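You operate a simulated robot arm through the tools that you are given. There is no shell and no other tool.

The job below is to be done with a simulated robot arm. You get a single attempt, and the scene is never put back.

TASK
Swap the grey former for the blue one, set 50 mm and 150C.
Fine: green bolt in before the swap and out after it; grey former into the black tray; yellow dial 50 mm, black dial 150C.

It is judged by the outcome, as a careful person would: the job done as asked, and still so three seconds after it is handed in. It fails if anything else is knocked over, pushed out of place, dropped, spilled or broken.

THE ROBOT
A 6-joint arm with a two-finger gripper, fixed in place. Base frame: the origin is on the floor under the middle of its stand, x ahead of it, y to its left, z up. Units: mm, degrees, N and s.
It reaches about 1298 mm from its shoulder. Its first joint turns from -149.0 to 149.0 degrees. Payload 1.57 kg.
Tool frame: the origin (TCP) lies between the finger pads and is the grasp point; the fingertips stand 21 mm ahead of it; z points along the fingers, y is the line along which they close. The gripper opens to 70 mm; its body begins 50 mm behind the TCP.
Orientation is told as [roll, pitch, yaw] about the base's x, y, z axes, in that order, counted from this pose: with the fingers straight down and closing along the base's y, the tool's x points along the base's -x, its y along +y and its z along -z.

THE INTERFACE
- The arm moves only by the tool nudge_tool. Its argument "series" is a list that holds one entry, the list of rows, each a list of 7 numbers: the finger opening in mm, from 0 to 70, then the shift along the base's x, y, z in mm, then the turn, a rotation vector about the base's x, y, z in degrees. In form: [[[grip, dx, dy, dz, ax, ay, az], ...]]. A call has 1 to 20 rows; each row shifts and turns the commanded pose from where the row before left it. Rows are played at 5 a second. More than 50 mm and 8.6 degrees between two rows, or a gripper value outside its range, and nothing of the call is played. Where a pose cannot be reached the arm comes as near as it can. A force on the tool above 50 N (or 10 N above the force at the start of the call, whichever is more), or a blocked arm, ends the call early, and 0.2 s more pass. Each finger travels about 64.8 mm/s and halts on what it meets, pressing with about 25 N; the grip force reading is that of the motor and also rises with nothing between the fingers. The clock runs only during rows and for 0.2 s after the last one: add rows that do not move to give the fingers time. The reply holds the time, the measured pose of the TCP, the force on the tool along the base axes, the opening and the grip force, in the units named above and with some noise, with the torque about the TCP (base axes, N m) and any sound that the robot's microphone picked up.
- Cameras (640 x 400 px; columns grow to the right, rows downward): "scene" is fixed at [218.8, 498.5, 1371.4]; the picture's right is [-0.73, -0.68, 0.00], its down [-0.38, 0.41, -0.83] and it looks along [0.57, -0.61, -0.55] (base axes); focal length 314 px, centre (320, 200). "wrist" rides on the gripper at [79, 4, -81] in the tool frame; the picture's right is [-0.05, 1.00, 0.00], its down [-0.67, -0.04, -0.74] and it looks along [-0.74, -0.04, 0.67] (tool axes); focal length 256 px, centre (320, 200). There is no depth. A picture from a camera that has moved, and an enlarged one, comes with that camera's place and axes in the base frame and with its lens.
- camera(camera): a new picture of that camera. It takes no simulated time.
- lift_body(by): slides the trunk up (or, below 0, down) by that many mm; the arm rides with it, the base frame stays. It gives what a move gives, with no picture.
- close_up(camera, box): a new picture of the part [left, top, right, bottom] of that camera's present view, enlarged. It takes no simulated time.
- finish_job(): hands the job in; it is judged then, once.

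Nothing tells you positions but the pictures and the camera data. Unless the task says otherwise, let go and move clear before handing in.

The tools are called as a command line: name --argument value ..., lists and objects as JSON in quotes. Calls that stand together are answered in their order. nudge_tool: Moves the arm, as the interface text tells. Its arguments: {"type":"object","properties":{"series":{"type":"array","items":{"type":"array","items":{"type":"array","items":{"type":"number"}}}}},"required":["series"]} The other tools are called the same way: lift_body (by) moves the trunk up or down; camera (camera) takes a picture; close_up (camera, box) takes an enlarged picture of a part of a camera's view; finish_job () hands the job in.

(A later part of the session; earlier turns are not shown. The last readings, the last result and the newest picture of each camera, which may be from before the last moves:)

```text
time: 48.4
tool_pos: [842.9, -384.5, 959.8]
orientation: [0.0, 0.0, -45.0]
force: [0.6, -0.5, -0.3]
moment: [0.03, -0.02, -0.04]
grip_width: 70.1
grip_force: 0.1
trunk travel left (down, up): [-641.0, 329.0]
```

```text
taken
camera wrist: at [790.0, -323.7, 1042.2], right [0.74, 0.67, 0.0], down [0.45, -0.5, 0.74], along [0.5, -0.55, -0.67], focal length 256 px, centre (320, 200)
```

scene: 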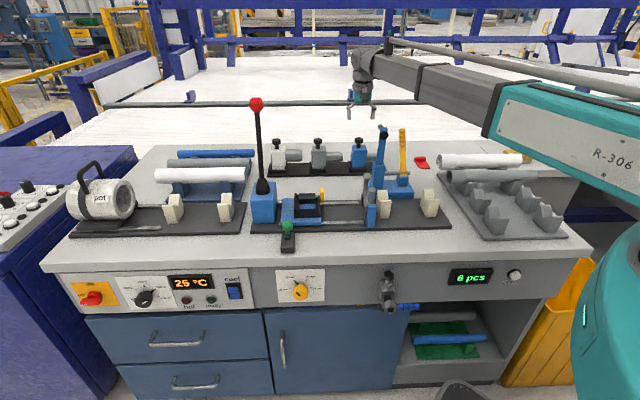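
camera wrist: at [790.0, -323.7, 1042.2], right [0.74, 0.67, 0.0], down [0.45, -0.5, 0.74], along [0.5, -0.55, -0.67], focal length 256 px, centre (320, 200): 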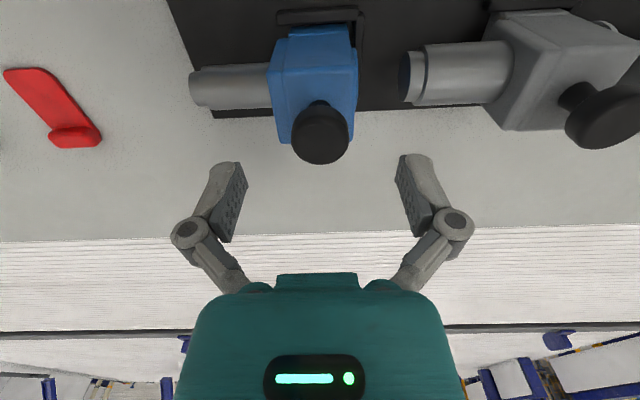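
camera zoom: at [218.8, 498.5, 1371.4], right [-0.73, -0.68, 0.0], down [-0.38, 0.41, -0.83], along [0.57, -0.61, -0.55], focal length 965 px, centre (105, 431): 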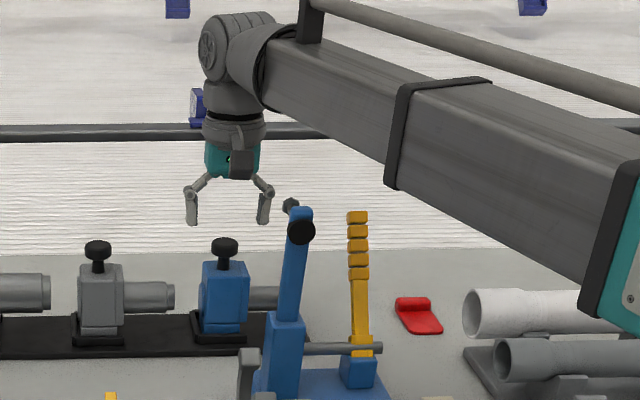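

The lever top (z≈1049) stays below the boom's underside with ~28 mm to spare at picking height. Next I descend 38 mm around the blue knob.

lift_body --by -38

close_up --camera "scene" --box '[330, 60, 450, 190]'

camera --camera "wrist"

```text
time: 49.2
tool_pos: [843.0, -382.9, 921.3]
orientation: [0.0, 0.0, -45.0]
force: [0.9, -0.5, -1.3]
moment: [0.03, 0.01, 0.04]
grip_width: 70.1
grip_force: 0.0
trunk travel left (down, up): [-603.0, 367.0]
```

```text
3.08 times, centred on (390, 125) of scene
camera zoom: at [218.8, 498.5, 1371.4], right [-0.73, -0.68, 0.0], down [-0.38, 0.41, -0.83], along [0.57, -0.61, -0.55], focal length 965 px, centre (105, 431)
```

zoom: 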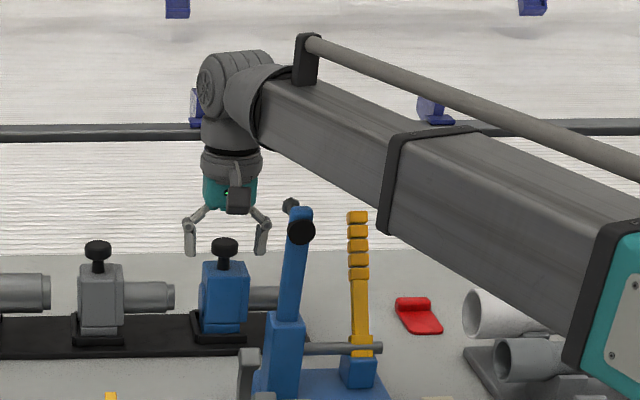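

```text
taken
camera wrist: at [789.9, -323.7, 1004.2], right [0.74, 0.67, 0.0], down [0.45, -0.5, 0.74], along [0.5, -0.55, -0.67], focal length 256 px, centre (320, 200)
```

wrist: 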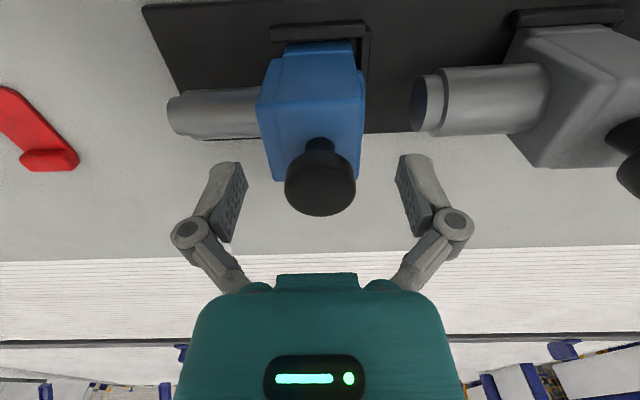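

The blue knob is centred between the pads just like the grey one was. Next I close the gripper.

nudge_tool --series '[[[50, 0, 0, 0, 0, 0, 0], [40, 0, 0, 0, 0, 0, 0], [30, 0, 0, 0, 0, 0, 0], [20, 0, 0, 0, 0, 0, 0], [15, 0, 0, 0, 0, 0, 0], [15, 0, 0, 0, 0, 0, 0]]]'

close_up --camera "wrist" --box '[230, 110, 410, 230]'

```text
time: 50.6
tool_pos: [843.7, -383.2, 922.0]
orientation: [0.0, 0.0, -45.1]
force: [-0.3, -0.7, 1.4]
moment: [0.01, 0.04, -0.01]
grip_width: 30.8
grip_force: 25.2
trunk travel left (down, up): [-603.0, 367.0]
```

```text
3.33 times, centred on (320, 170) of wrist
camera zoom: at [789.9, -323.8, 1004.2], right [0.74, 0.67, 0.0], down [0.45, -0.5, 0.75], along [0.5, -0.55, -0.67], focal length 853 px, centre (320, 300)
```

zoom: 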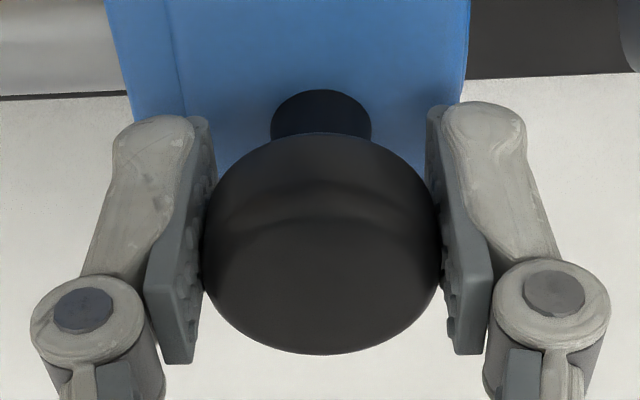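

Gripped at 30.8 mm. Next I lift 8 mm to check it comes free cleanly.

lift_body --by 8

close_up --camera "scene" --box '[330, 110, 410, 190]'

```text
time: 51.2
tool_pos: [843.7, -383.6, 928.9]
orientation: [0.0, 0.1, -44.9]
force: [0.2, -0.4, -4.7]
moment: [0.08, -0.01, -0.02]
grip_width: 30.9
grip_force: 25.1
trunk travel left (down, up): [-611.0, 359.0]
```

```text
5.00 times, centred on (370, 150) of scene
camera zoom: at [218.8, 498.5, 1371.4], right [-0.73, -0.68, 0.0], down [-0.38, 0.41, -0.83], along [0.57, -0.61, -0.55], focal length 1569 px, centre (70, 450)
```

zoom: 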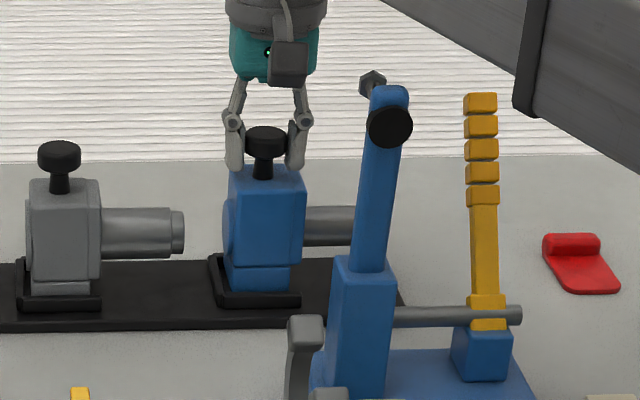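

The blue former lifts cleanly. Next I raise it well above the other formers, then move it left first (away from the lever).

lift_body --by 136

close_up --camera "wrist" --box '[180, 0, 460, 160]'

close_up --camera "wrist" --box '[230, 110, 410, 230]'

camera --camera "scene"

```text
time: 52.9
tool_pos: [843.2, -381.8, 1065.4]
orientation: [0.0, 0.1, -45.0]
force: [-0.1, -0.1, -4.9]
moment: [0.05, 0.0, 0.0]
grip_width: 30.7
grip_force: 25.1
trunk travel left (down, up): [-747.0, 223.0]
```

```text
2.29 times, centred on (320, 80) of wrist
camera zoom: at [790.6, -324.0, 1147.6], right [0.74, 0.67, 0.0], down [0.45, -0.5, 0.74], along [0.5, -0.55, -0.67], focal length 585 px, centre (320, 474)
```

zoom: 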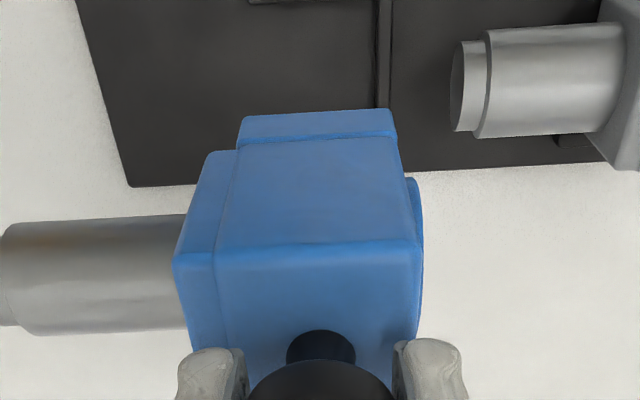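

```text
3.33 times, centred on (320, 170) of wrist
camera zoom: at [790.6, -324.0, 1147.6], right [0.74, 0.67, 0.0], down [0.45, -0.5, 0.74], along [0.5, -0.55, -0.67], focal length 853 px, centre (320, 300)
```

zoom: 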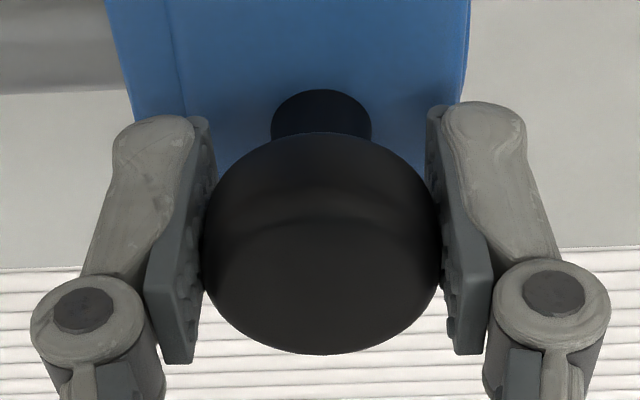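

```text
taken
```

scene: 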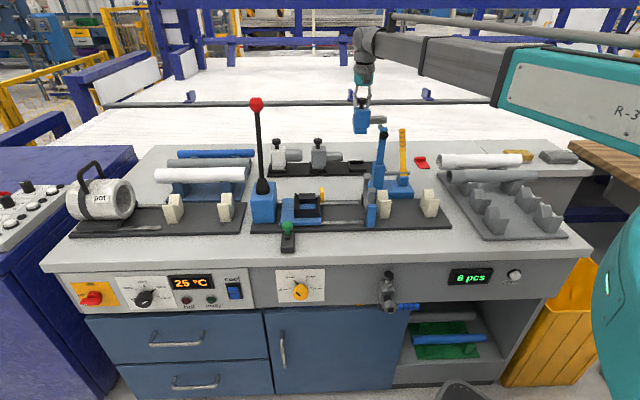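

Compared with the grey one, the blue former sits about 4 mm deeper (in +w) and 3 mm lower in the grip, so its cradle target is TCP ≈ (767.2, -34.7, 943). Next I move left 192 mm at height, then forward over the carriage.

nudge_tool --series '[[[15, 4, 4, 0, 0, 0, 0], [15, 8, 8, 0, 0, 0, 0], [15, 12, 12, 0, 0, 0, 0], [15, 14, 14, 0, 0, 0, 0], [15, 14, 14, 0, 0, 0, 0], [15, 14, 14, 0, 0, 0, 0], [15, 14, 14, 0, 0, 0, 0], [15, 14, 14, 0, 0, 0, 0], [15, 14, 14, 0, 0, 0, 0], [15, 12, 12, 0, 0, 0, 0], [15, 10, 10, 0, 0, 0, 0], [15, 6, 6, 0, 0, 0, 0], [15, 0, 0, 0, 0, 0, 0]]]'

camera --camera "scene"

```text
time: 55.6
tool_pos: [979.4, -247.6, 1065.5]
orientation: [0.0, 0.0, -45.0]
force: [-0.5, -0.4, -5.3]
moment: [0.02, 0.0, -0.04]
grip_width: 30.5
grip_force: 24.8
trunk travel left (down, up): [-747.0, 223.0]
```

```text
taken
```

scene: 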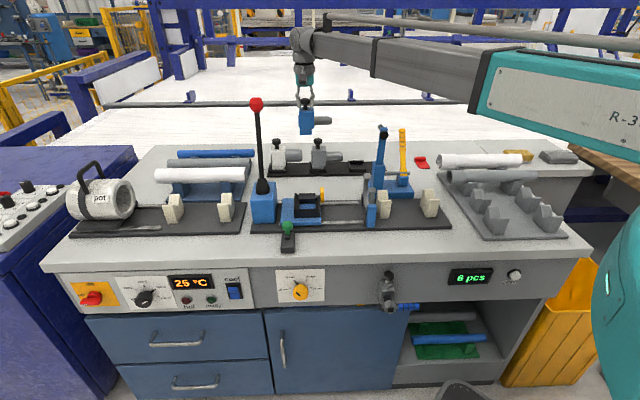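

nudge_tool --series '[[[15, -5, 5, 0, 0, 0, 0], [15, -9, 9, 0, 0, 0, 0], [15, -13, 13, 0, 0, 0, 0], [15, -14, 14, 0, 0, 0, 0], [15, -14, 14, 0, 0, 0, 0], [15, -14, 14, 0, 0, 0, 0], [15, -14, 14, 0, 0, 0, 0], [15, -14, 14, 0, 0, 0, 0], [15, -14, 14, 0, 0, 0, 0], [15, -14, 14, 0, 0, 0, 0], [15, -14, 14, 0, 0, 0, 0], [15, -14, 14, 0, 0, 0, 0], [15, -14, 14, 0, 0, 0, 0], [15, -14, 14, 0, 0, 0, 0], [15, -14, 14, 0, 0, 0, 0], [15, -10, 10, 0, 0, 0, 0], [15, -5, 5, 0, 0, 0, 0], [15, -3, 3, 0, 0, 0, 0], [15, 0, 0, 0, 0, 0, 0]]]'

camera --camera "scene"

close_up --camera "wrist" --box '[180, 0, 460, 160]'

close_up --camera "scene" --box '[270, 120, 370, 230]'

```text
time: 59.6
tool_pos: [766.0, -33.5, 1064.6]
orientation: [-0.1, 0.0, -44.9]
force: [-0.1, -0.4, -5.3]
moment: [0.0, 0.0, 0.01]
grip_width: 30.6
grip_force: 25.3
trunk travel left (down, up): [-747.0, 223.0]
```

```text
taken
```

scene: 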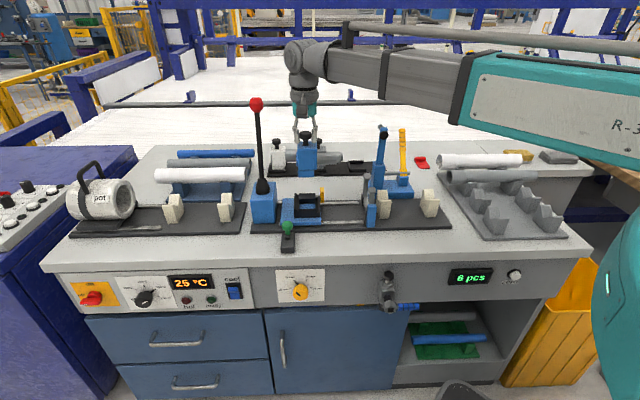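

```text
2.29 times, centred on (320, 80) of wrist
camera zoom: at [712.8, 24.6, 1147.9], right [0.74, 0.67, 0.0], down [0.45, -0.5, 0.74], along [0.5, -0.55, -0.67], focal length 585 px, centre (320, 474)
```

zoom: 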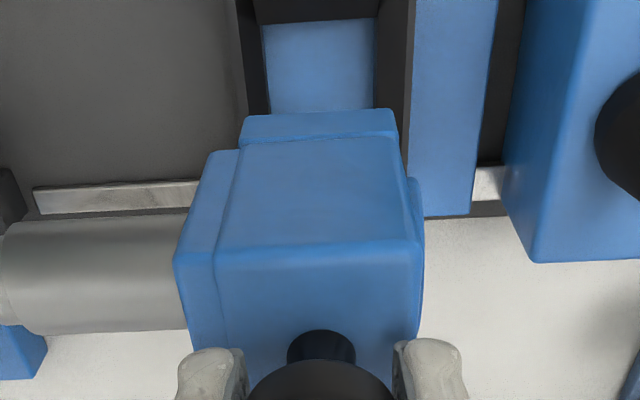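

```text
3.64 times, centred on (320, 175) of scene
camera zoom: at [218.8, 498.5, 1371.4], right [-0.73, -0.68, 0.0], down [-0.38, 0.41, -0.83], along [0.57, -0.61, -0.55], focal length 1141 px, centre (320, 291)
```

zoom: 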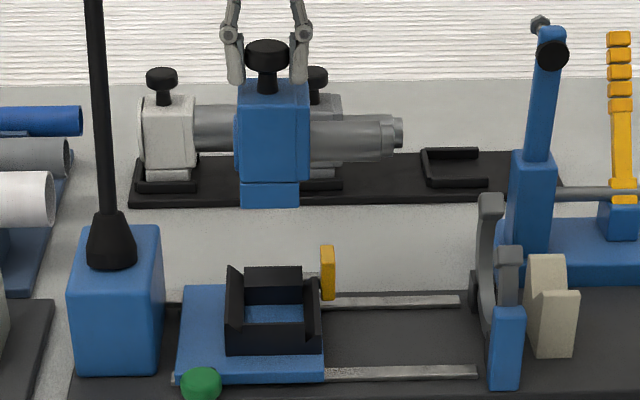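

The blue former hangs over the cradle, about 0.8 mm too far right. Next I correct that, lower 60 mm and check the alignment with the cradle walls.

nudge_tool --series '[[[15, 0.6, 0.6, 0, 0, 0, 0], [15, 0, 0, 0, 0, 0, 0]]]'

lift_body --by -55

close_up --camera "wrist" --box '[180, 0, 460, 160]'

close_up --camera "scene" --box '[270, 150, 350, 225]'

```text
time: 60.2
tool_pos: [767.5, -34.5, 1065.3]
orientation: [0.0, -0.1, -45.0]
force: [-0.1, 0.4, -5.2]
moment: [0.0, 0.02, 0.0]
grip_width: 30.8
grip_force: 25.3
trunk travel left (down, up): [-747.0, 223.0]
```

```text
time: 61.2
tool_pos: [766.7, -34.2, 1011.6]
orientation: [-0.1, 0.0, -45.0]
force: [0.3, 0.3, -5.3]
moment: [0.08, 0.0, 0.01]
grip_width: 30.8
grip_force: 24.8
trunk travel left (down, up): [-692.0, 278.0]
```

```text
2.29 times, centred on (320, 80) of wrist
camera zoom: at [713.5, 25.5, 1092.9], right [0.74, 0.67, 0.0], down [0.45, -0.5, 0.74], along [0.5, -0.55, -0.67], focal length 585 px, centre (320, 474)
```

zoom: 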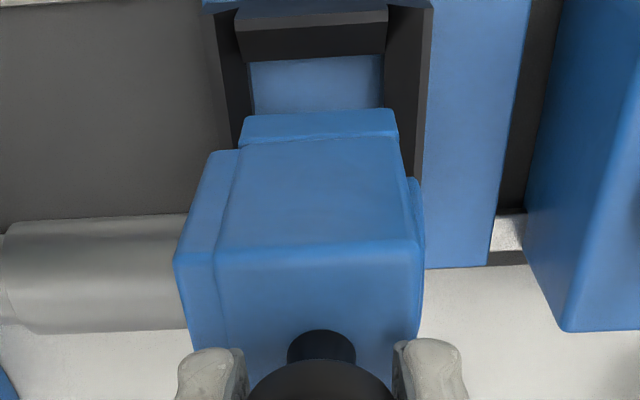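

```text
5.33 times, centred on (310, 188) of scene
camera zoom: at [218.8, 498.5, 1371.4], right [-0.73, -0.68, 0.0], down [-0.38, 0.41, -0.83], along [0.57, -0.61, -0.55], focal length 1673 px, centre (373, 267)
```

zoom: 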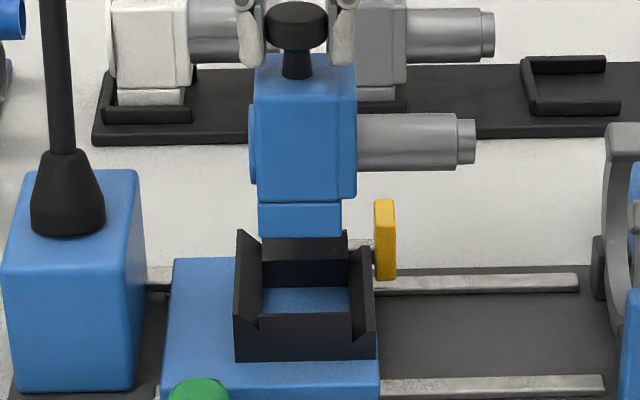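

The foot is centred over the cradle (centre u ≈ -518.5 for both) and matches the grey former's seat in depth. Next I lower in steps, watching the force.

lift_body --by -20

close_up --camera "wrist" --box '[220, 0, 420, 120]'

close_up --camera "scene" --box '[270, 150, 350, 225]'

```text
time: 61.9
tool_pos: [766.8, -33.3, 991.3]
orientation: [0.0, 0.0, -45.0]
force: [-0.8, 0.1, -5.0]
moment: [0.01, 0.0, 0.01]
grip_width: 30.9
grip_force: 24.8
trunk travel left (down, up): [-672.0, 298.0]
```

```text
3.20 times, centred on (320, 60) of wrist
camera zoom: at [713.5, 25.5, 1072.9], right [0.74, 0.67, 0.0], down [0.45, -0.5, 0.74], along [0.5, -0.55, -0.67], focal length 819 px, centre (320, 648)
```

zoom: 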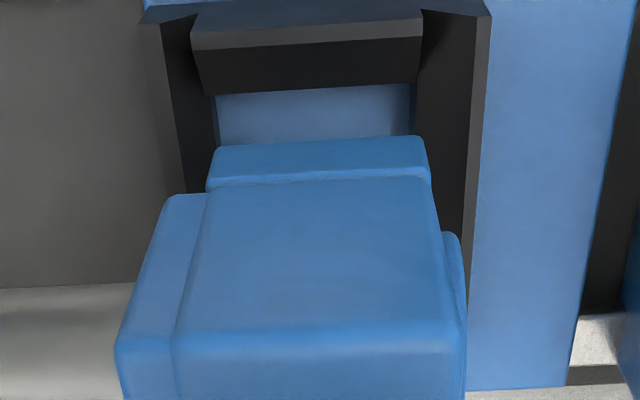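

```text
5.33 times, centred on (310, 188) of scene
camera zoom: at [218.8, 498.5, 1371.4], right [-0.73, -0.68, 0.0], down [-0.38, 0.41, -0.83], along [0.57, -0.61, -0.55], focal length 1673 px, centre (373, 267)
```

zoom: 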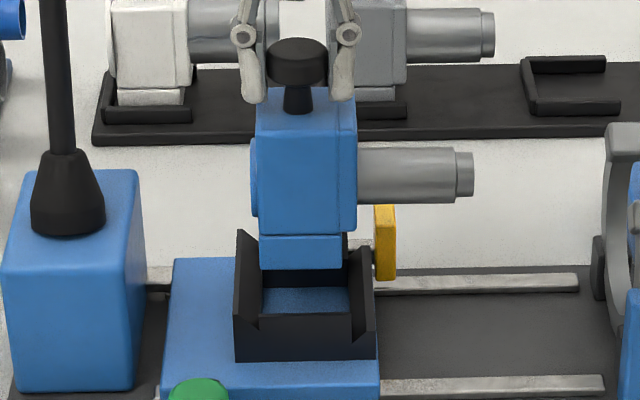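

lift_body --by -18

close_up --camera "wrist" --box '[220, 0, 420, 120]'

close_up --camera "scene" --box '[270, 150, 350, 225]'

```text
time: 62.5
tool_pos: [766.9, -34.0, 973.2]
orientation: [-0.1, 0.0, -45.0]
force: [0.1, -0.6, -4.8]
moment: [0.01, 0.0, 0.02]
grip_width: 30.7
grip_force: 25.1
trunk travel left (down, up): [-654.0, 316.0]
```

```text
3.20 times, centred on (320, 60) of wrist
camera zoom: at [713.5, 25.5, 1054.9], right [0.74, 0.67, 0.0], down [0.45, -0.5, 0.74], along [0.5, -0.55, -0.67], focal length 819 px, centre (320, 648)
```

zoom: 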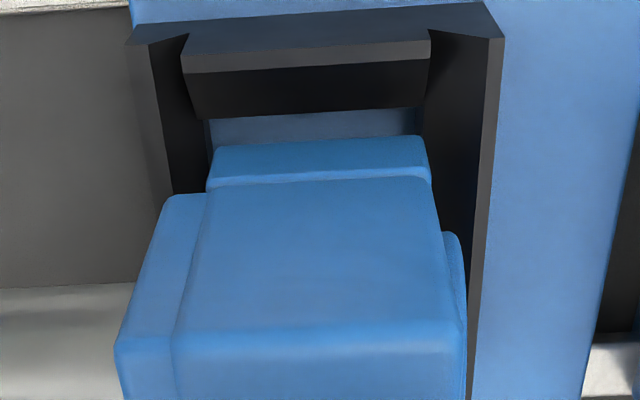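

```text
5.33 times, centred on (310, 188) of scene
camera zoom: at [218.8, 498.5, 1371.4], right [-0.73, -0.68, 0.0], down [-0.38, 0.41, -0.83], along [0.57, -0.61, -0.55], focal length 1673 px, centre (373, 267)
```

zoom: 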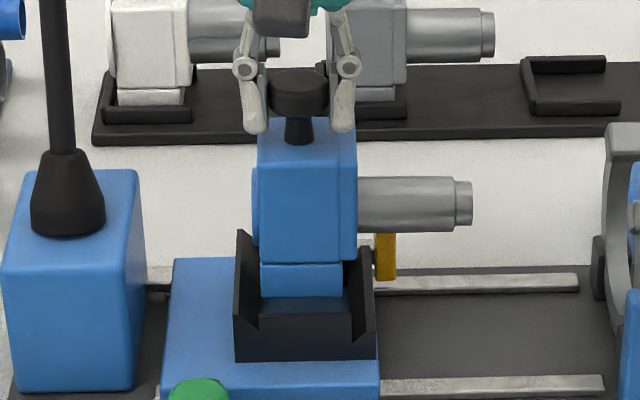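

lift_body --by -14

close_up --camera "wrist" --box '[220, 0, 420, 120]'

close_up --camera "scene" --box '[270, 150, 350, 225]'

```text
time: 63.1
tool_pos: [767.0, -33.4, 958.4]
orientation: [-0.1, 0.0, -45.0]
force: [0.6, 0.2, -4.5]
moment: [0.05, -0.04, 0.01]
grip_width: 30.7
grip_force: 25.4
trunk travel left (down, up): [-640.0, 330.0]
```

```text
3.20 times, centred on (320, 60) of wrist
camera zoom: at [713.5, 25.5, 1040.9], right [0.74, 0.67, 0.0], down [0.45, -0.5, 0.74], along [0.5, -0.55, -0.67], focal length 819 px, centre (320, 648)
```

zoom: 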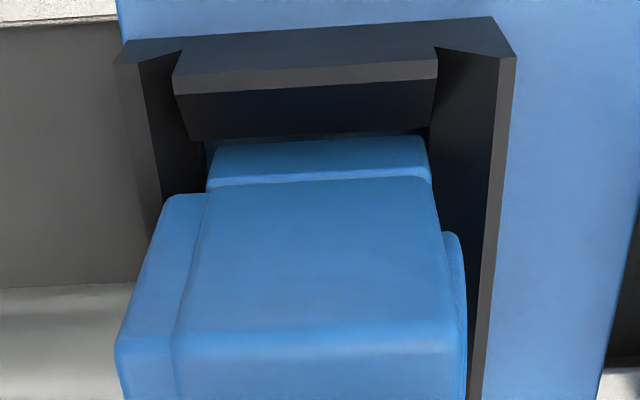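

```text
5.33 times, centred on (310, 188) of scene
camera zoom: at [218.8, 498.5, 1371.4], right [-0.73, -0.68, 0.0], down [-0.38, 0.41, -0.83], along [0.57, -0.61, -0.55], focal length 1673 px, centre (373, 267)
```

zoom: 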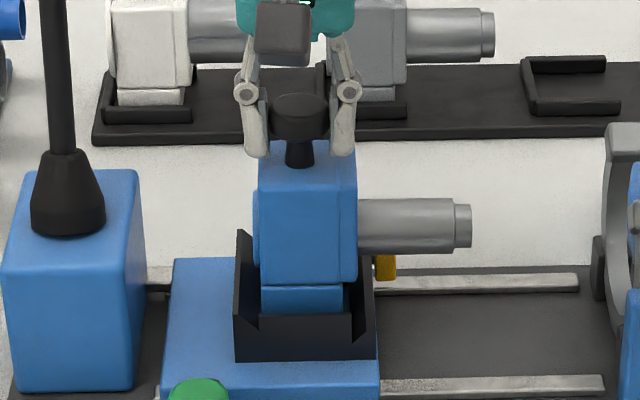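

lift_body --by -8

lift_body --by -3

close_up --camera "wrist" --box '[220, 0, 420, 120]'

close_up --camera "scene" --box '[270, 150, 350, 225]'

```text
time: 63.7
tool_pos: [767.3, -33.3, 950.7]
orientation: [0.0, -0.1, -45.1]
force: [-0.6, 0.4, -4.9]
moment: [0.04, 0.0, 0.0]
grip_width: 31.0
grip_force: 25.3
trunk travel left (down, up): [-632.0, 338.0]
```

```text
time: 64.2
tool_pos: [767.6, -34.4, 946.5]
orientation: [-0.1, 0.0, -45.0]
force: [0.8, -0.7, -4.8]
moment: [0.03, 0.0, 0.0]
grip_width: 31.0
grip_force: 25.0
trunk travel left (down, up): [-629.0, 341.0]
```

```text
3.20 times, centred on (320, 60) of wrist
camera zoom: at [713.5, 25.5, 1029.9], right [0.74, 0.67, 0.0], down [0.45, -0.5, 0.74], along [0.5, -0.55, -0.67], focal length 819 px, centre (320, 648)
```

zoom: 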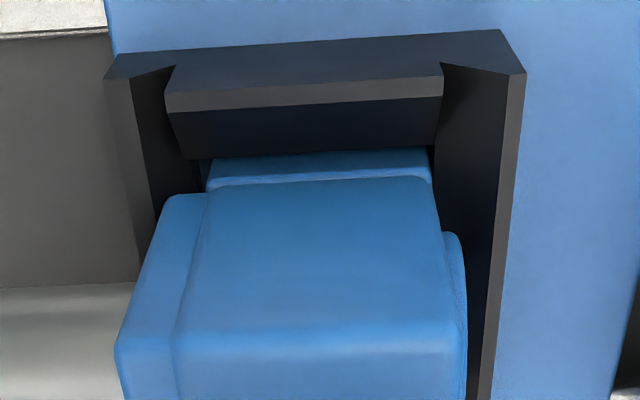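

```text
5.33 times, centred on (310, 188) of scene
camera zoom: at [218.8, 498.5, 1371.4], right [-0.73, -0.68, 0.0], down [-0.38, 0.41, -0.83], along [0.57, -0.61, -0.55], focal length 1673 px, centre (373, 267)
```

zoom: 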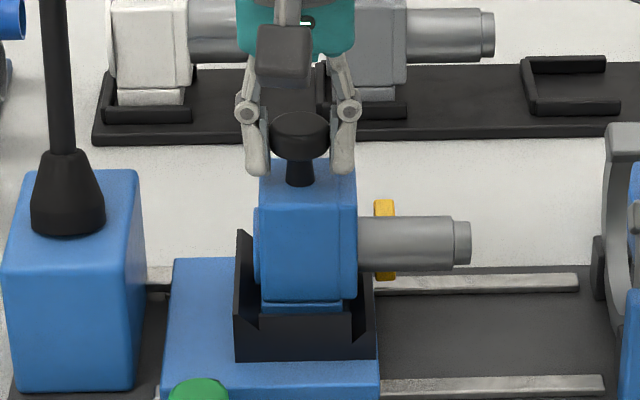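

Almost down, still no contact. I continue in 1–2 mm steps until the load transfers.

lift_body --by -2

lift_body --by -1.5

lift_body --by -1

```text
time: 64.8
tool_pos: [766.0, -34.2, 945.9]
orientation: [0.0, 0.0, -45.0]
force: [1.3, 0.4, -5.5]
moment: [0.04, -0.03, 0.02]
grip_width: 30.7
grip_force: 24.4
trunk travel left (down, up): [-627.0, 343.0]
```

```text
time: 65.3
tool_pos: [766.9, -34.7, 942.8]
orientation: [0.0, 0.0, -45.1]
force: [0.4, -0.1, -5.1]
moment: [0.03, 0.0, -0.02]
grip_width: 30.7
grip_force: 25.3
trunk travel left (down, up): [-626.0, 344.0]
```

```text
time: 65.8
tool_pos: [767.0, -33.4, 942.0]
orientation: [0.0, 0.0, -45.0]
force: [-0.8, 0.4, -5.1]
moment: [0.02, -0.06, -0.01]
grip_width: 30.7
grip_force: 25.2
trunk travel left (down, up): [-625.0, 345.0]
```

lift_body --by -1

lift_body --by -1

```text
time: 66.3
tool_pos: [767.3, -33.7, 942.4]
orientation: [0.0, 0.0, -44.9]
force: [1.0, -0.2, 2.0]
moment: [0.02, -0.03, -0.01]
grip_width: 30.8
grip_force: 24.8
trunk travel left (down, up): [-624.0, 346.0]
```

```text
time: 66.8
tool_pos: [766.5, -34.6, 941.5]
orientation: [0.1, -0.1, -45.0]
force: [7.8, -0.5, 20.2]
moment: [0.03, -0.07, -0.01]
grip_width: 30.7
grip_force: 24.9
trunk travel left (down, up): [-623.0, 347.0]
```

The blue former is seated (contact at the expected height). Next I relieve the push by 1 mm and open the fingers.

lift_body --by 1

nudge_tool --series '[[[34, 0, 0, 0, 0, 0, 0], [40, 0, 0, 0, 0, 0, 0], [48, 0, 0, 0, 0, 0, 0], [56, 0, 0, 0, 0, 0, 0], [60, 0, 0, 0, 0, 0, 0], [60, 0, 0, 0, 0, 0, 0]]]'

close_up --camera "scene" --box '[270, 150, 350, 225]'

close_up --camera "wrist" --box '[130, 0, 430, 220]'

```text
time: 67.3
tool_pos: [766.2, -33.8, 941.6]
orientation: [0.0, 0.0, -45.1]
force: [3.1, -1.1, 6.2]
moment: [-0.11, -0.26, 0.04]
grip_width: 30.8
grip_force: 25.7
trunk travel left (down, up): [-624.0, 346.0]
```

```text
time: 68.7
tool_pos: [765.9, -33.9, 942.1]
orientation: [0.0, 0.1, -45.0]
force: [-0.2, -0.1, 0.0]
moment: [0.01, 0.02, 0.03]
grip_width: 59.8
grip_force: 0.0
trunk travel left (down, up): [-624.0, 346.0]
```

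```text
5.33 times, centred on (310, 188) of scene
camera zoom: at [218.8, 498.5, 1371.4], right [-0.73, -0.68, 0.0], down [-0.38, 0.41, -0.83], along [0.57, -0.61, -0.55], focal length 1673 px, centre (373, 267)
```

zoom: 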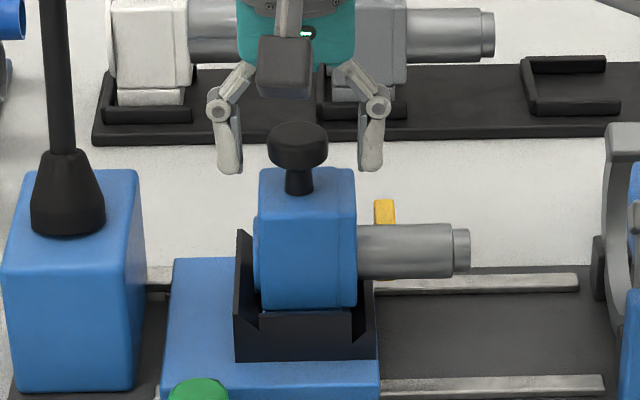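

```text
1.82 times, centred on (280, 110) of wrist
camera zoom: at [713.2, 25.5, 1024.6], right [0.74, 0.67, 0.0], down [0.45, -0.5, 0.74], along [0.5, -0.55, -0.67], focal length 465 px, centre (393, 364)
```

zoom: 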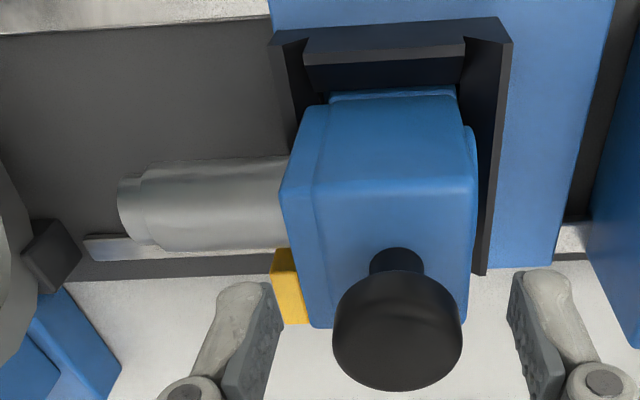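

The blue former sits in the cradle exactly like the grey one did. Next I rise clear and return above the green bolt knob at about (725, 81).

lift_body --by 90

nudge_tool --series '[[[70, -6, 16.5, 0, 0, 0, 0], [70, -6, 16.5, 0, 0, 0, 0], [70, -6, 16.5, 0, 0, 0, 0], [70, -6, 16.5, 0, 0, 0, 0], [70, -6, 16.5, 0, 0, 0, 0], [70, -6, 16.5, 0, 0, 0, 0], [70, -6, 16.5, 0, 0, 0, 0], [70, 0, 0, 0, 0, 0, 0]]]'

camera --camera "wrist"

close_up --camera "scene" --box '[240, 110, 400, 250]'

```text
time: 70.0
tool_pos: [765.9, -34.0, 1031.5]
orientation: [0.0, 0.0, -45.0]
force: [0.4, 0.1, 0.3]
moment: [-0.02, 0.0, 0.0]
grip_width: 59.6
grip_force: 0.0
trunk travel left (down, up): [-714.0, 256.0]
```

```text
time: 71.8
tool_pos: [721.0, 81.4, 1032.3]
orientation: [0.0, 0.1, -44.9]
force: [0.5, 0.9, 0.2]
moment: [0.01, 0.0, -0.01]
grip_width: 69.9
grip_force: 0.0
trunk travel left (down, up): [-714.0, 256.0]
```

```text
taken
camera wrist: at [669.6, 140.8, 1114.6], right [0.74, 0.67, 0.0], down [0.45, -0.5, 0.75], along [0.5, -0.55, -0.67], focal length 256 px, centre (320, 200)
```

wrist: 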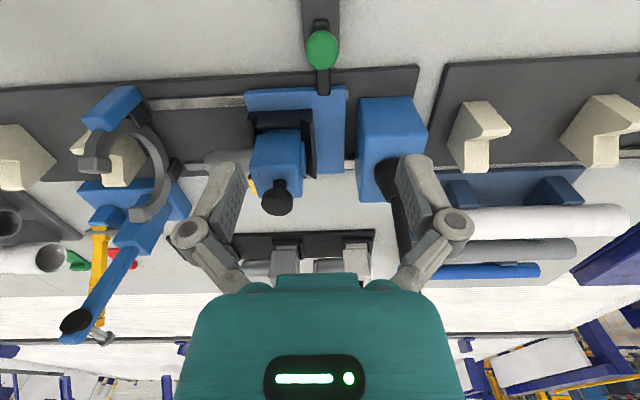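

```text
2.86 times, centred on (320, 180) of scene
camera zoom: at [218.8, 498.5, 1371.4], right [-0.73, -0.68, 0.0], down [-0.38, 0.41, -0.83], along [0.57, -0.61, -0.55], focal length 896 px, centre (320, 257)
```

zoom: 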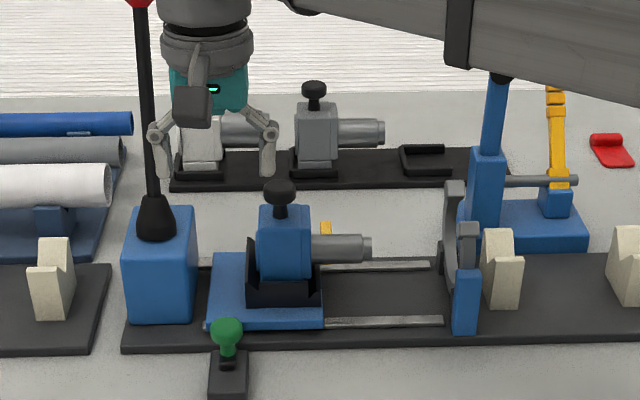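

nudge_tool --series '[[[70, 1.4, 0.4, 0, 0, 0, 0], [70, 0, 0, 0, 0, 0, 0]]]'

lift_body --by -130

camera --camera "wrist"

```text
time: 72.4
tool_pos: [724.5, 81.8, 1032.4]
orientation: [0.0, 0.0, -45.0]
force: [-0.9, -0.3, 0.3]
moment: [0.02, -0.02, 0.0]
grip_width: 70.1
grip_force: 0.0
trunk travel left (down, up): [-714.0, 256.0]
```

```text
time: 73.9
tool_pos: [724.3, 81.1, 902.1]
orientation: [0.0, 0.0, -45.0]
force: [-1.0, 0.2, -0.7]
moment: [0.01, 0.03, 0.0]
grip_width: 70.1
grip_force: 0.1
trunk travel left (down, up): [-584.0, 386.0]
```

```text
taken
camera wrist: at [671.2, 140.9, 984.7], right [0.74, 0.67, 0.0], down [0.45, -0.5, 0.74], along [0.5, -0.55, -0.67], focal length 256 px, centre (320, 200)
```

wrist: 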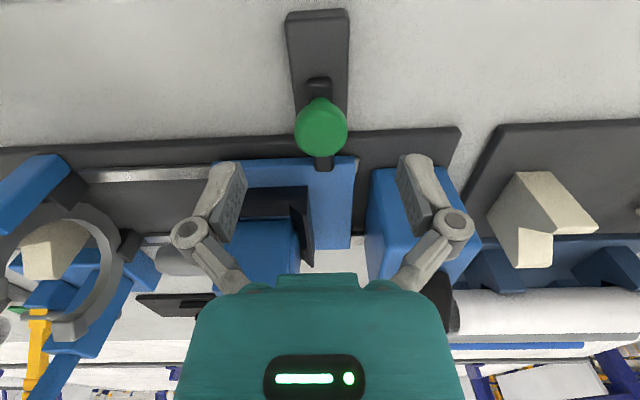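

The green knob is again centred below the fingers. Next I lower 44 mm, grip it, and pull it back out.

lift_body --by -44

nudge_tool --series '[[[50, 0, 0, 0, 0, 0, 0], [40, 0, 0, 0, 0, 0, 0], [30, 0, 0, 0, 0, 0, 0], [20, 0, 0, 0, 0, 0, 0], [15, 0, 0, 0, 0, 0, 0], [15, 0, 0, 0, 0, 0, 0]]]'

close_up --camera "wrist" --box '[220, 70, 440, 260]'

```text
time: 74.8
tool_pos: [723.9, 81.6, 858.6]
orientation: [0.1, 0.0, -45.0]
force: [-0.3, 0.0, 0.6]
moment: [0.01, -0.02, 0.03]
grip_width: 70.0
grip_force: 0.1
trunk travel left (down, up): [-540.0, 430.0]
```

```text
time: 76.2
tool_pos: [724.6, 81.2, 858.4]
orientation: [0.0, 0.1, -45.0]
force: [4.4, 2.1, 4.6]
moment: [0.05, 0.02, -0.01]
grip_width: 28.7
grip_force: 32.1
trunk travel left (down, up): [-540.0, 430.0]
```

```text
2.11 times, centred on (330, 165) of wrist
camera zoom: at [671.4, 141.1, 940.7], right [0.74, 0.67, 0.0], down [0.45, -0.5, 0.75], along [0.5, -0.55, -0.67], focal length 539 px, centre (299, 274)
```

zoom: 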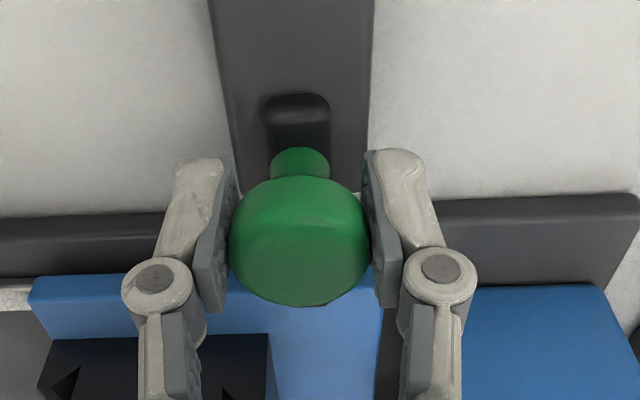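

nudge_tool --series '[[[15, -1.2, 1.2, 0, 0, 0, 0], [15, -1.7, 1.7, 0, 0, 0, 0], [15, -1.7, 1.7, 0, 0, 0, 0], [15, -1.7, 1.7, 0, 0, 0, 0], [15, -1.7, 1.7, 0, 0, 0, 0], [15, -1.7, 1.7, 0, 0, 0, 0], [15, -1.7, 1.7, 0, 0, 0, 0], [15, -1.7, 1.7, 0, 0, 0, 0], [15, -1.7, 1.7, 0, 0, 0, 0], [15, -1.7, 1.7, 0, 0, 0, 0], [15, 0, 0, 0, 0, 0, 0]]]'

close_up --camera "wrist" --box '[220, 70, 440, 260]'

close_up --camera "scene" --box '[240, 170, 340, 260]'

```text
time: 78.6
tool_pos: [707.9, 98.0, 858.7]
orientation: [-0.1, 0.0, -45.0]
force: [9.5, 11.0, 9.9]
moment: [0.06, -0.07, 0.08]
grip_width: 29.0
grip_force: 32.2
trunk travel left (down, up): [-540.0, 430.0]
```

```text
2.11 times, centred on (330, 165) of wrist
camera zoom: at [654.5, 157.9, 940.6], right [0.74, 0.67, 0.0], down [0.45, -0.5, 0.75], along [0.5, -0.55, -0.67], focal length 539 px, centre (299, 274)
```

zoom: 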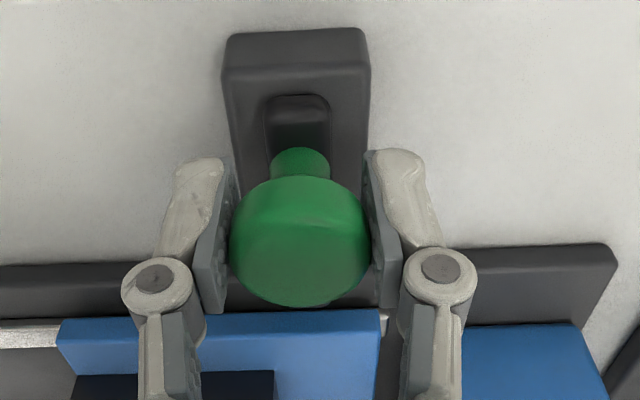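

```text
4.44 times, centred on (290, 215) of scene
camera zoom: at [218.8, 498.5, 1371.4], right [-0.73, -0.68, 0.0], down [-0.38, 0.41, -0.83], along [0.57, -0.61, -0.55], focal length 1394 px, centre (453, 133)
```

zoom: 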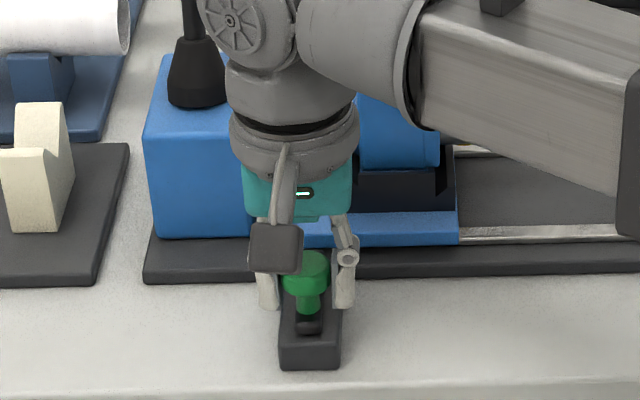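

nudge_tool --series '[[[15, -0.85, 0.85, 0, 0, 0, 0], [15, -0.85, 0.85, 0, 0, 0, 0], [15, -0.85, 0.85, 0, 0, 0, 0], [15, -0.85, 0.85, 0, 0, 0, 0], [15, -0.7, 0.7, 0, 0, 0, 0], [15, 0, 0, 0, 0, 0, 0]]]'

close_up --camera "wrist" --box '[220, 70, 440, 260]'

```text
time: 80.0
tool_pos: [706.0, 101.6, 857.8]
orientation: [0.1, -0.2, -45.0]
force: [26.4, -11.8, 10.1]
moment: [-0.15, -0.2, -0.04]
grip_width: 29.0
grip_force: 31.5
trunk travel left (down, up): [-540.0, 430.0]
```

```text
2.11 times, centred on (330, 165) of wrist
camera zoom: at [652.6, 159.8, 939.6], right [0.74, 0.67, 0.0], down [0.44, -0.5, 0.75], along [0.5, -0.55, -0.67], focal length 539 px, centre (299, 274)
```

zoom: 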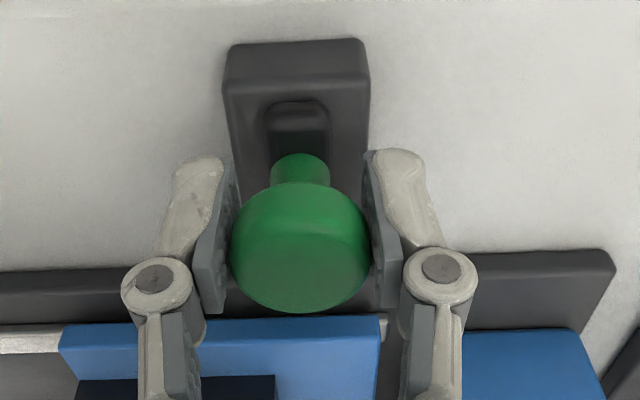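

The bolt reached its outer stop (27 N reaction). Next I relieve, release and rise.

nudge_tool --series '[[[15, 0.7, -0.7, 0, 0, 0, 0], [15, 0, 0, 0, 0, 0, 0], [40, 0, 0, 0, 0, 0, 0], [60, 0, 0, 0, 0, 0, 0], [70, 0, 0, 0, 0, 0, 0], [70, 0, 0, 0, 0, 0, 0]]]'

lift_body --by 120

camera --camera "wrist"

close_up --camera "scene" --box '[240, 170, 340, 260]'

```text
time: 81.4
tool_pos: [705.4, 99.6, 858.6]
orientation: [0.0, 0.0, -45.0]
force: [0.1, 0.2, -0.4]
moment: [0.0, 0.01, -0.04]
grip_width: 70.0
grip_force: 0.1
trunk travel left (down, up): [-540.0, 430.0]
```

```text
time: 82.9
tool_pos: [704.8, 101.5, 978.3]
orientation: [0.1, -0.1, -45.0]
force: [0.1, 0.0, -0.3]
moment: [0.02, 0.03, -0.03]
grip_width: 70.1
grip_force: 0.0
trunk travel left (down, up): [-660.0, 310.0]
```

```text
taken
camera wrist: at [651.7, 160.3, 1060.6], right [0.74, 0.67, 0.0], down [0.45, -0.5, 0.74], along [0.5, -0.55, -0.67], focal length 256 px, centre (320, 200)
```

wrist: 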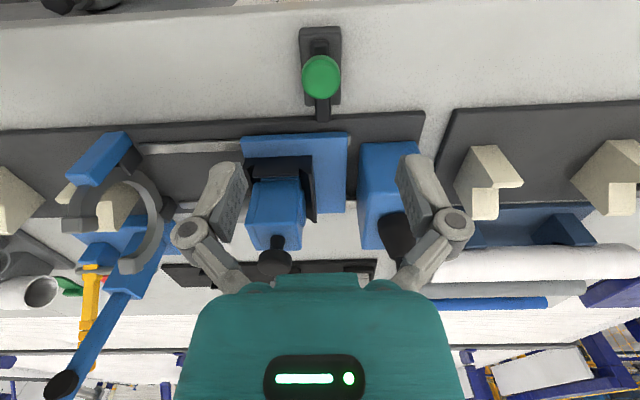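

```text
4.44 times, centred on (290, 215) of scene
camera zoom: at [218.8, 498.5, 1371.4], right [-0.73, -0.68, 0.0], down [-0.38, 0.41, -0.83], along [0.57, -0.61, -0.55], focal length 1394 px, centre (453, 133)
```

zoom: 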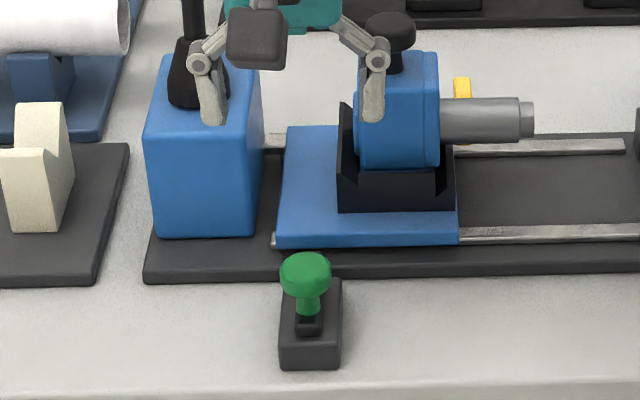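

The bolt is back out. For the dials I find the yellow one centred at u≈-540, z≈681 (ticks every 70°: 40 at -35°, 50 at +35°) and the black one at u≈-968, z≈672 (ticks every 60°: 150 at top). Next I back off in front of the bench and test tilting the gripper toward the panel.

nudge_tool --series '[[[60, -12, 12, 0, 0, 0, 0], [60, -16, 16, 0, 0, 0, 0], [60, -16, 16, 0, 0, 0, 0], [60, -16, 16, 0, 0, 0, 0], [60, -16, 16, 0, 0, 0, 0], [60, -16, 16, 0, 0, 0, 0], [60, -16, 16, 0, 0, 0, 0], [60, -16, 16, 0, 0, 0, 0], [60, 0, 0, 0, 0, 0, 0]]]'

nudge_tool --series '[[[60, 0, 0, 2, -5.657, -5.657, 0], [60, 0, 0, 6, -5.657, -5.657, 0], [60, 0, 0, 9, -5.657, -5.657, 0], [60, 0, 0, 0, 0, 0, 0]]]'

camera --camera "scene"

```text
time: 84.9
tool_pos: [580.4, 226.3, 979.1]
orientation: [0.1, 0.0, -45.0]
force: [-0.4, -0.3, 0.1]
moment: [0.0, 0.02, 0.03]
grip_width: 60.3
grip_force: 0.0
trunk travel left (down, up): [-660.0, 310.0]
```

```text
time: 85.9
tool_pos: [579.9, 224.7, 994.1]
orientation: [0.0, -24.2, -45.0]
force: [-0.5, 0.0, -0.3]
moment: [0.0, -0.01, 0.0]
grip_width: 60.1
grip_force: 0.1
trunk travel left (down, up): [-660.0, 310.0]
```

```text
taken
```

scene: 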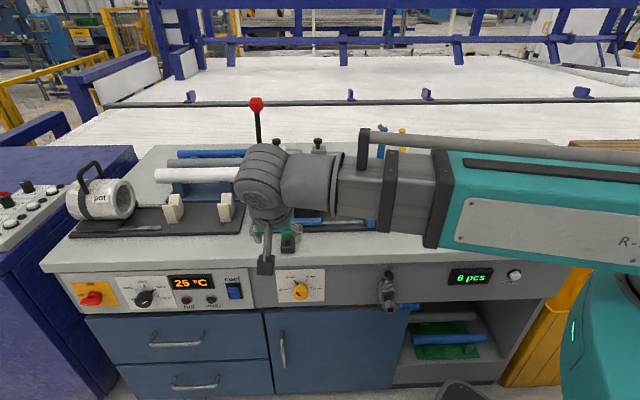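

Tilting works and the TCP rises as expected (wrist arm ≈180 mm). Next I tilt the rest of the way to horizontal while letting the TCP swing forward and up.

nudge_tool --series '[[[60, 16.1, -16.1, 12.2, -5.834, -5.834, 0], [60, 14.7, -14.7, 15.4, -5.834, -5.834, 0], [60, 13, -13, 18.2, -5.834, -5.834, 0], [60, 11, -11, 20.6, -5.834, -5.834, 0], [60, 8.8, -8.8, 22.7, -5.834, -5.834, 0], [60, 6.4, -6.4, 24.2, -5.834, -5.834, 0], [60, 4, -4, 25.3, -5.834, -5.834, 0], [60, 1.3, -1.3, 25.8, -5.834, -5.834, 0], [60, 0, 0, 0, 0, 0, 0]]]'

camera --camera "scene"

camera --camera "wrist"

```text
time: 87.9
tool_pos: [655.2, 149.1, 1164.1]
orientation: [-0.6, -89.9, -44.5]
force: [-0.7, 0.1, 0.7]
moment: [0.02, 0.0, -0.02]
grip_width: 60.0
grip_force: 0.0
out of reach, approached as far as the arm can: row 6
trunk travel left (down, up): [-660.0, 310.0]
```

```text
taken
```

scene: 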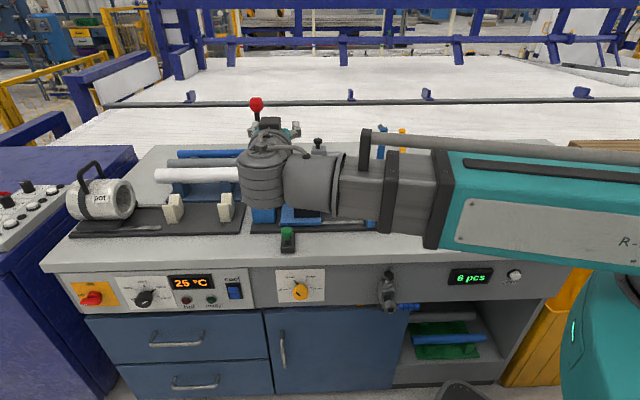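

```text
taken
camera wrist: at [601.5, 209.3, 1086.2], right [0.71, 0.71, 0.05], down [-0.55, 0.5, 0.67], along [0.44, -0.5, 0.74], focal length 256 px, centre (320, 200)
```

wrist: 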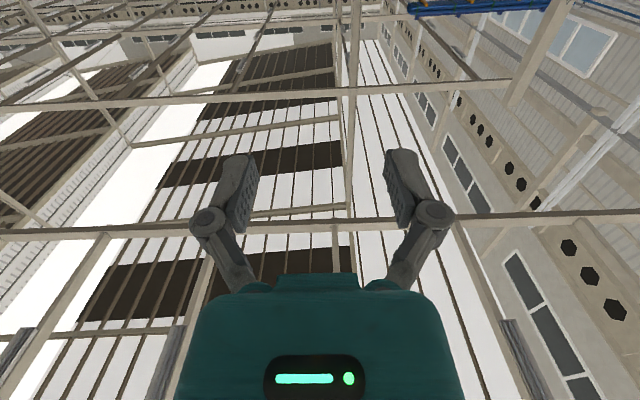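

The gripper is now horizontal, pointing at the bench. Next I back off about 65 mm so the tips stay in front of the bench edge before lowering.

nudge_tool --series '[[[60, -10, 10, 0, 0, 0, 0], [60, -12, 12, 0, 0, 0, 0], [60, -12, 12, 0, 0, 0, 0], [60, -12, 12, 0, 0, 0, 0], [60, 0, 0, 0, 0, 0, 0]]]'

camera --camera "scene"

```text
time: 89.1
tool_pos: [609.0, 195.3, 1164.2]
orientation: [-8.0, -89.9, -37.0]
force: [-0.2, 0.5, -0.3]
moment: [0.02, 0.02, -0.03]
grip_width: 60.1
grip_force: 0.0
trunk travel left (down, up): [-660.0, 310.0]
```

```text
taken
```

scene: 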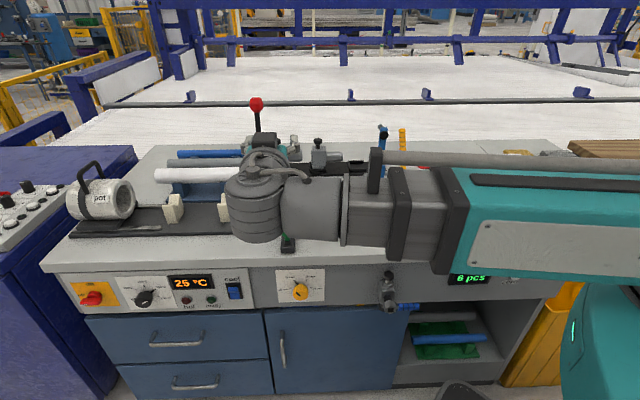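

The move was within reach. Next I shift 28 mm right to the yellow dial's axis and lower the trunk in two steps.

nudge_tool --series '[[[60, -10, -10, 0, 0, 0, 0], [60, -10.3, -10.3, 0, 0, 0, 0], [60, 0, 0, 0, 0, 0, 0]]]'

lift_body --by -300

camera --camera "scene"

camera --camera "wrist"

```text
time: 89.9
tool_pos: [588.9, 175.2, 1164.1]
orientation: [-6.7, -89.9, -38.3]
force: [0.4, 0.0, -0.8]
moment: [0.0, 0.0, -0.01]
grip_width: 60.1
grip_force: 0.0
trunk travel left (down, up): [-660.0, 310.0]
```

```text
time: 92.9
tool_pos: [589.5, 174.8, 863.9]
orientation: [-8.2, -89.9, -36.7]
force: [0.3, 0.2, 0.1]
moment: [0.01, 0.01, 0.01]
grip_width: 60.1
grip_force: 0.2
trunk travel left (down, up): [-360.0, 610.0]
```

```text
taken
```

scene: 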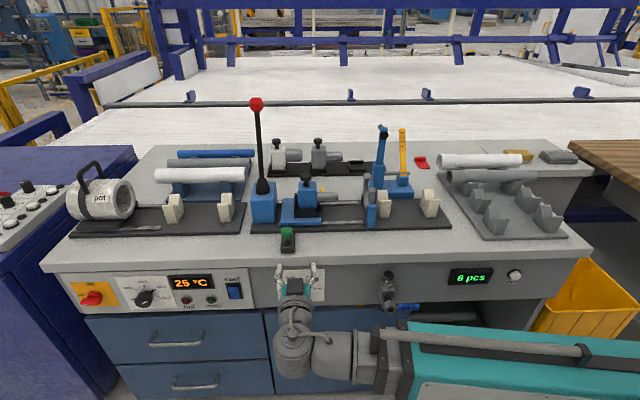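

```text
taken
camera wrist: at [535.0, 236.7, 786.2], right [0.71, 0.71, 0.05], down [-0.55, 0.5, 0.67], along [0.44, -0.5, 0.74], focal length 256 px, centre (320, 200)
```

wrist: 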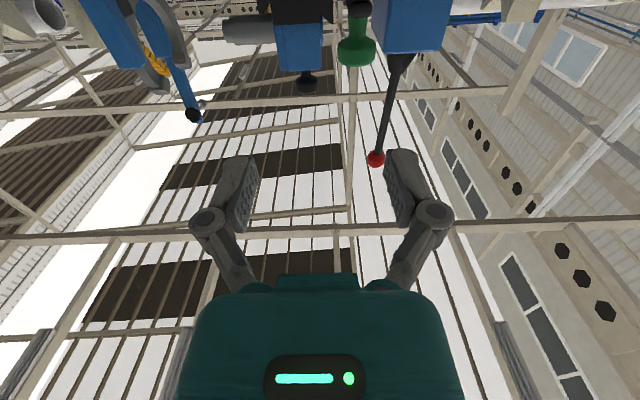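

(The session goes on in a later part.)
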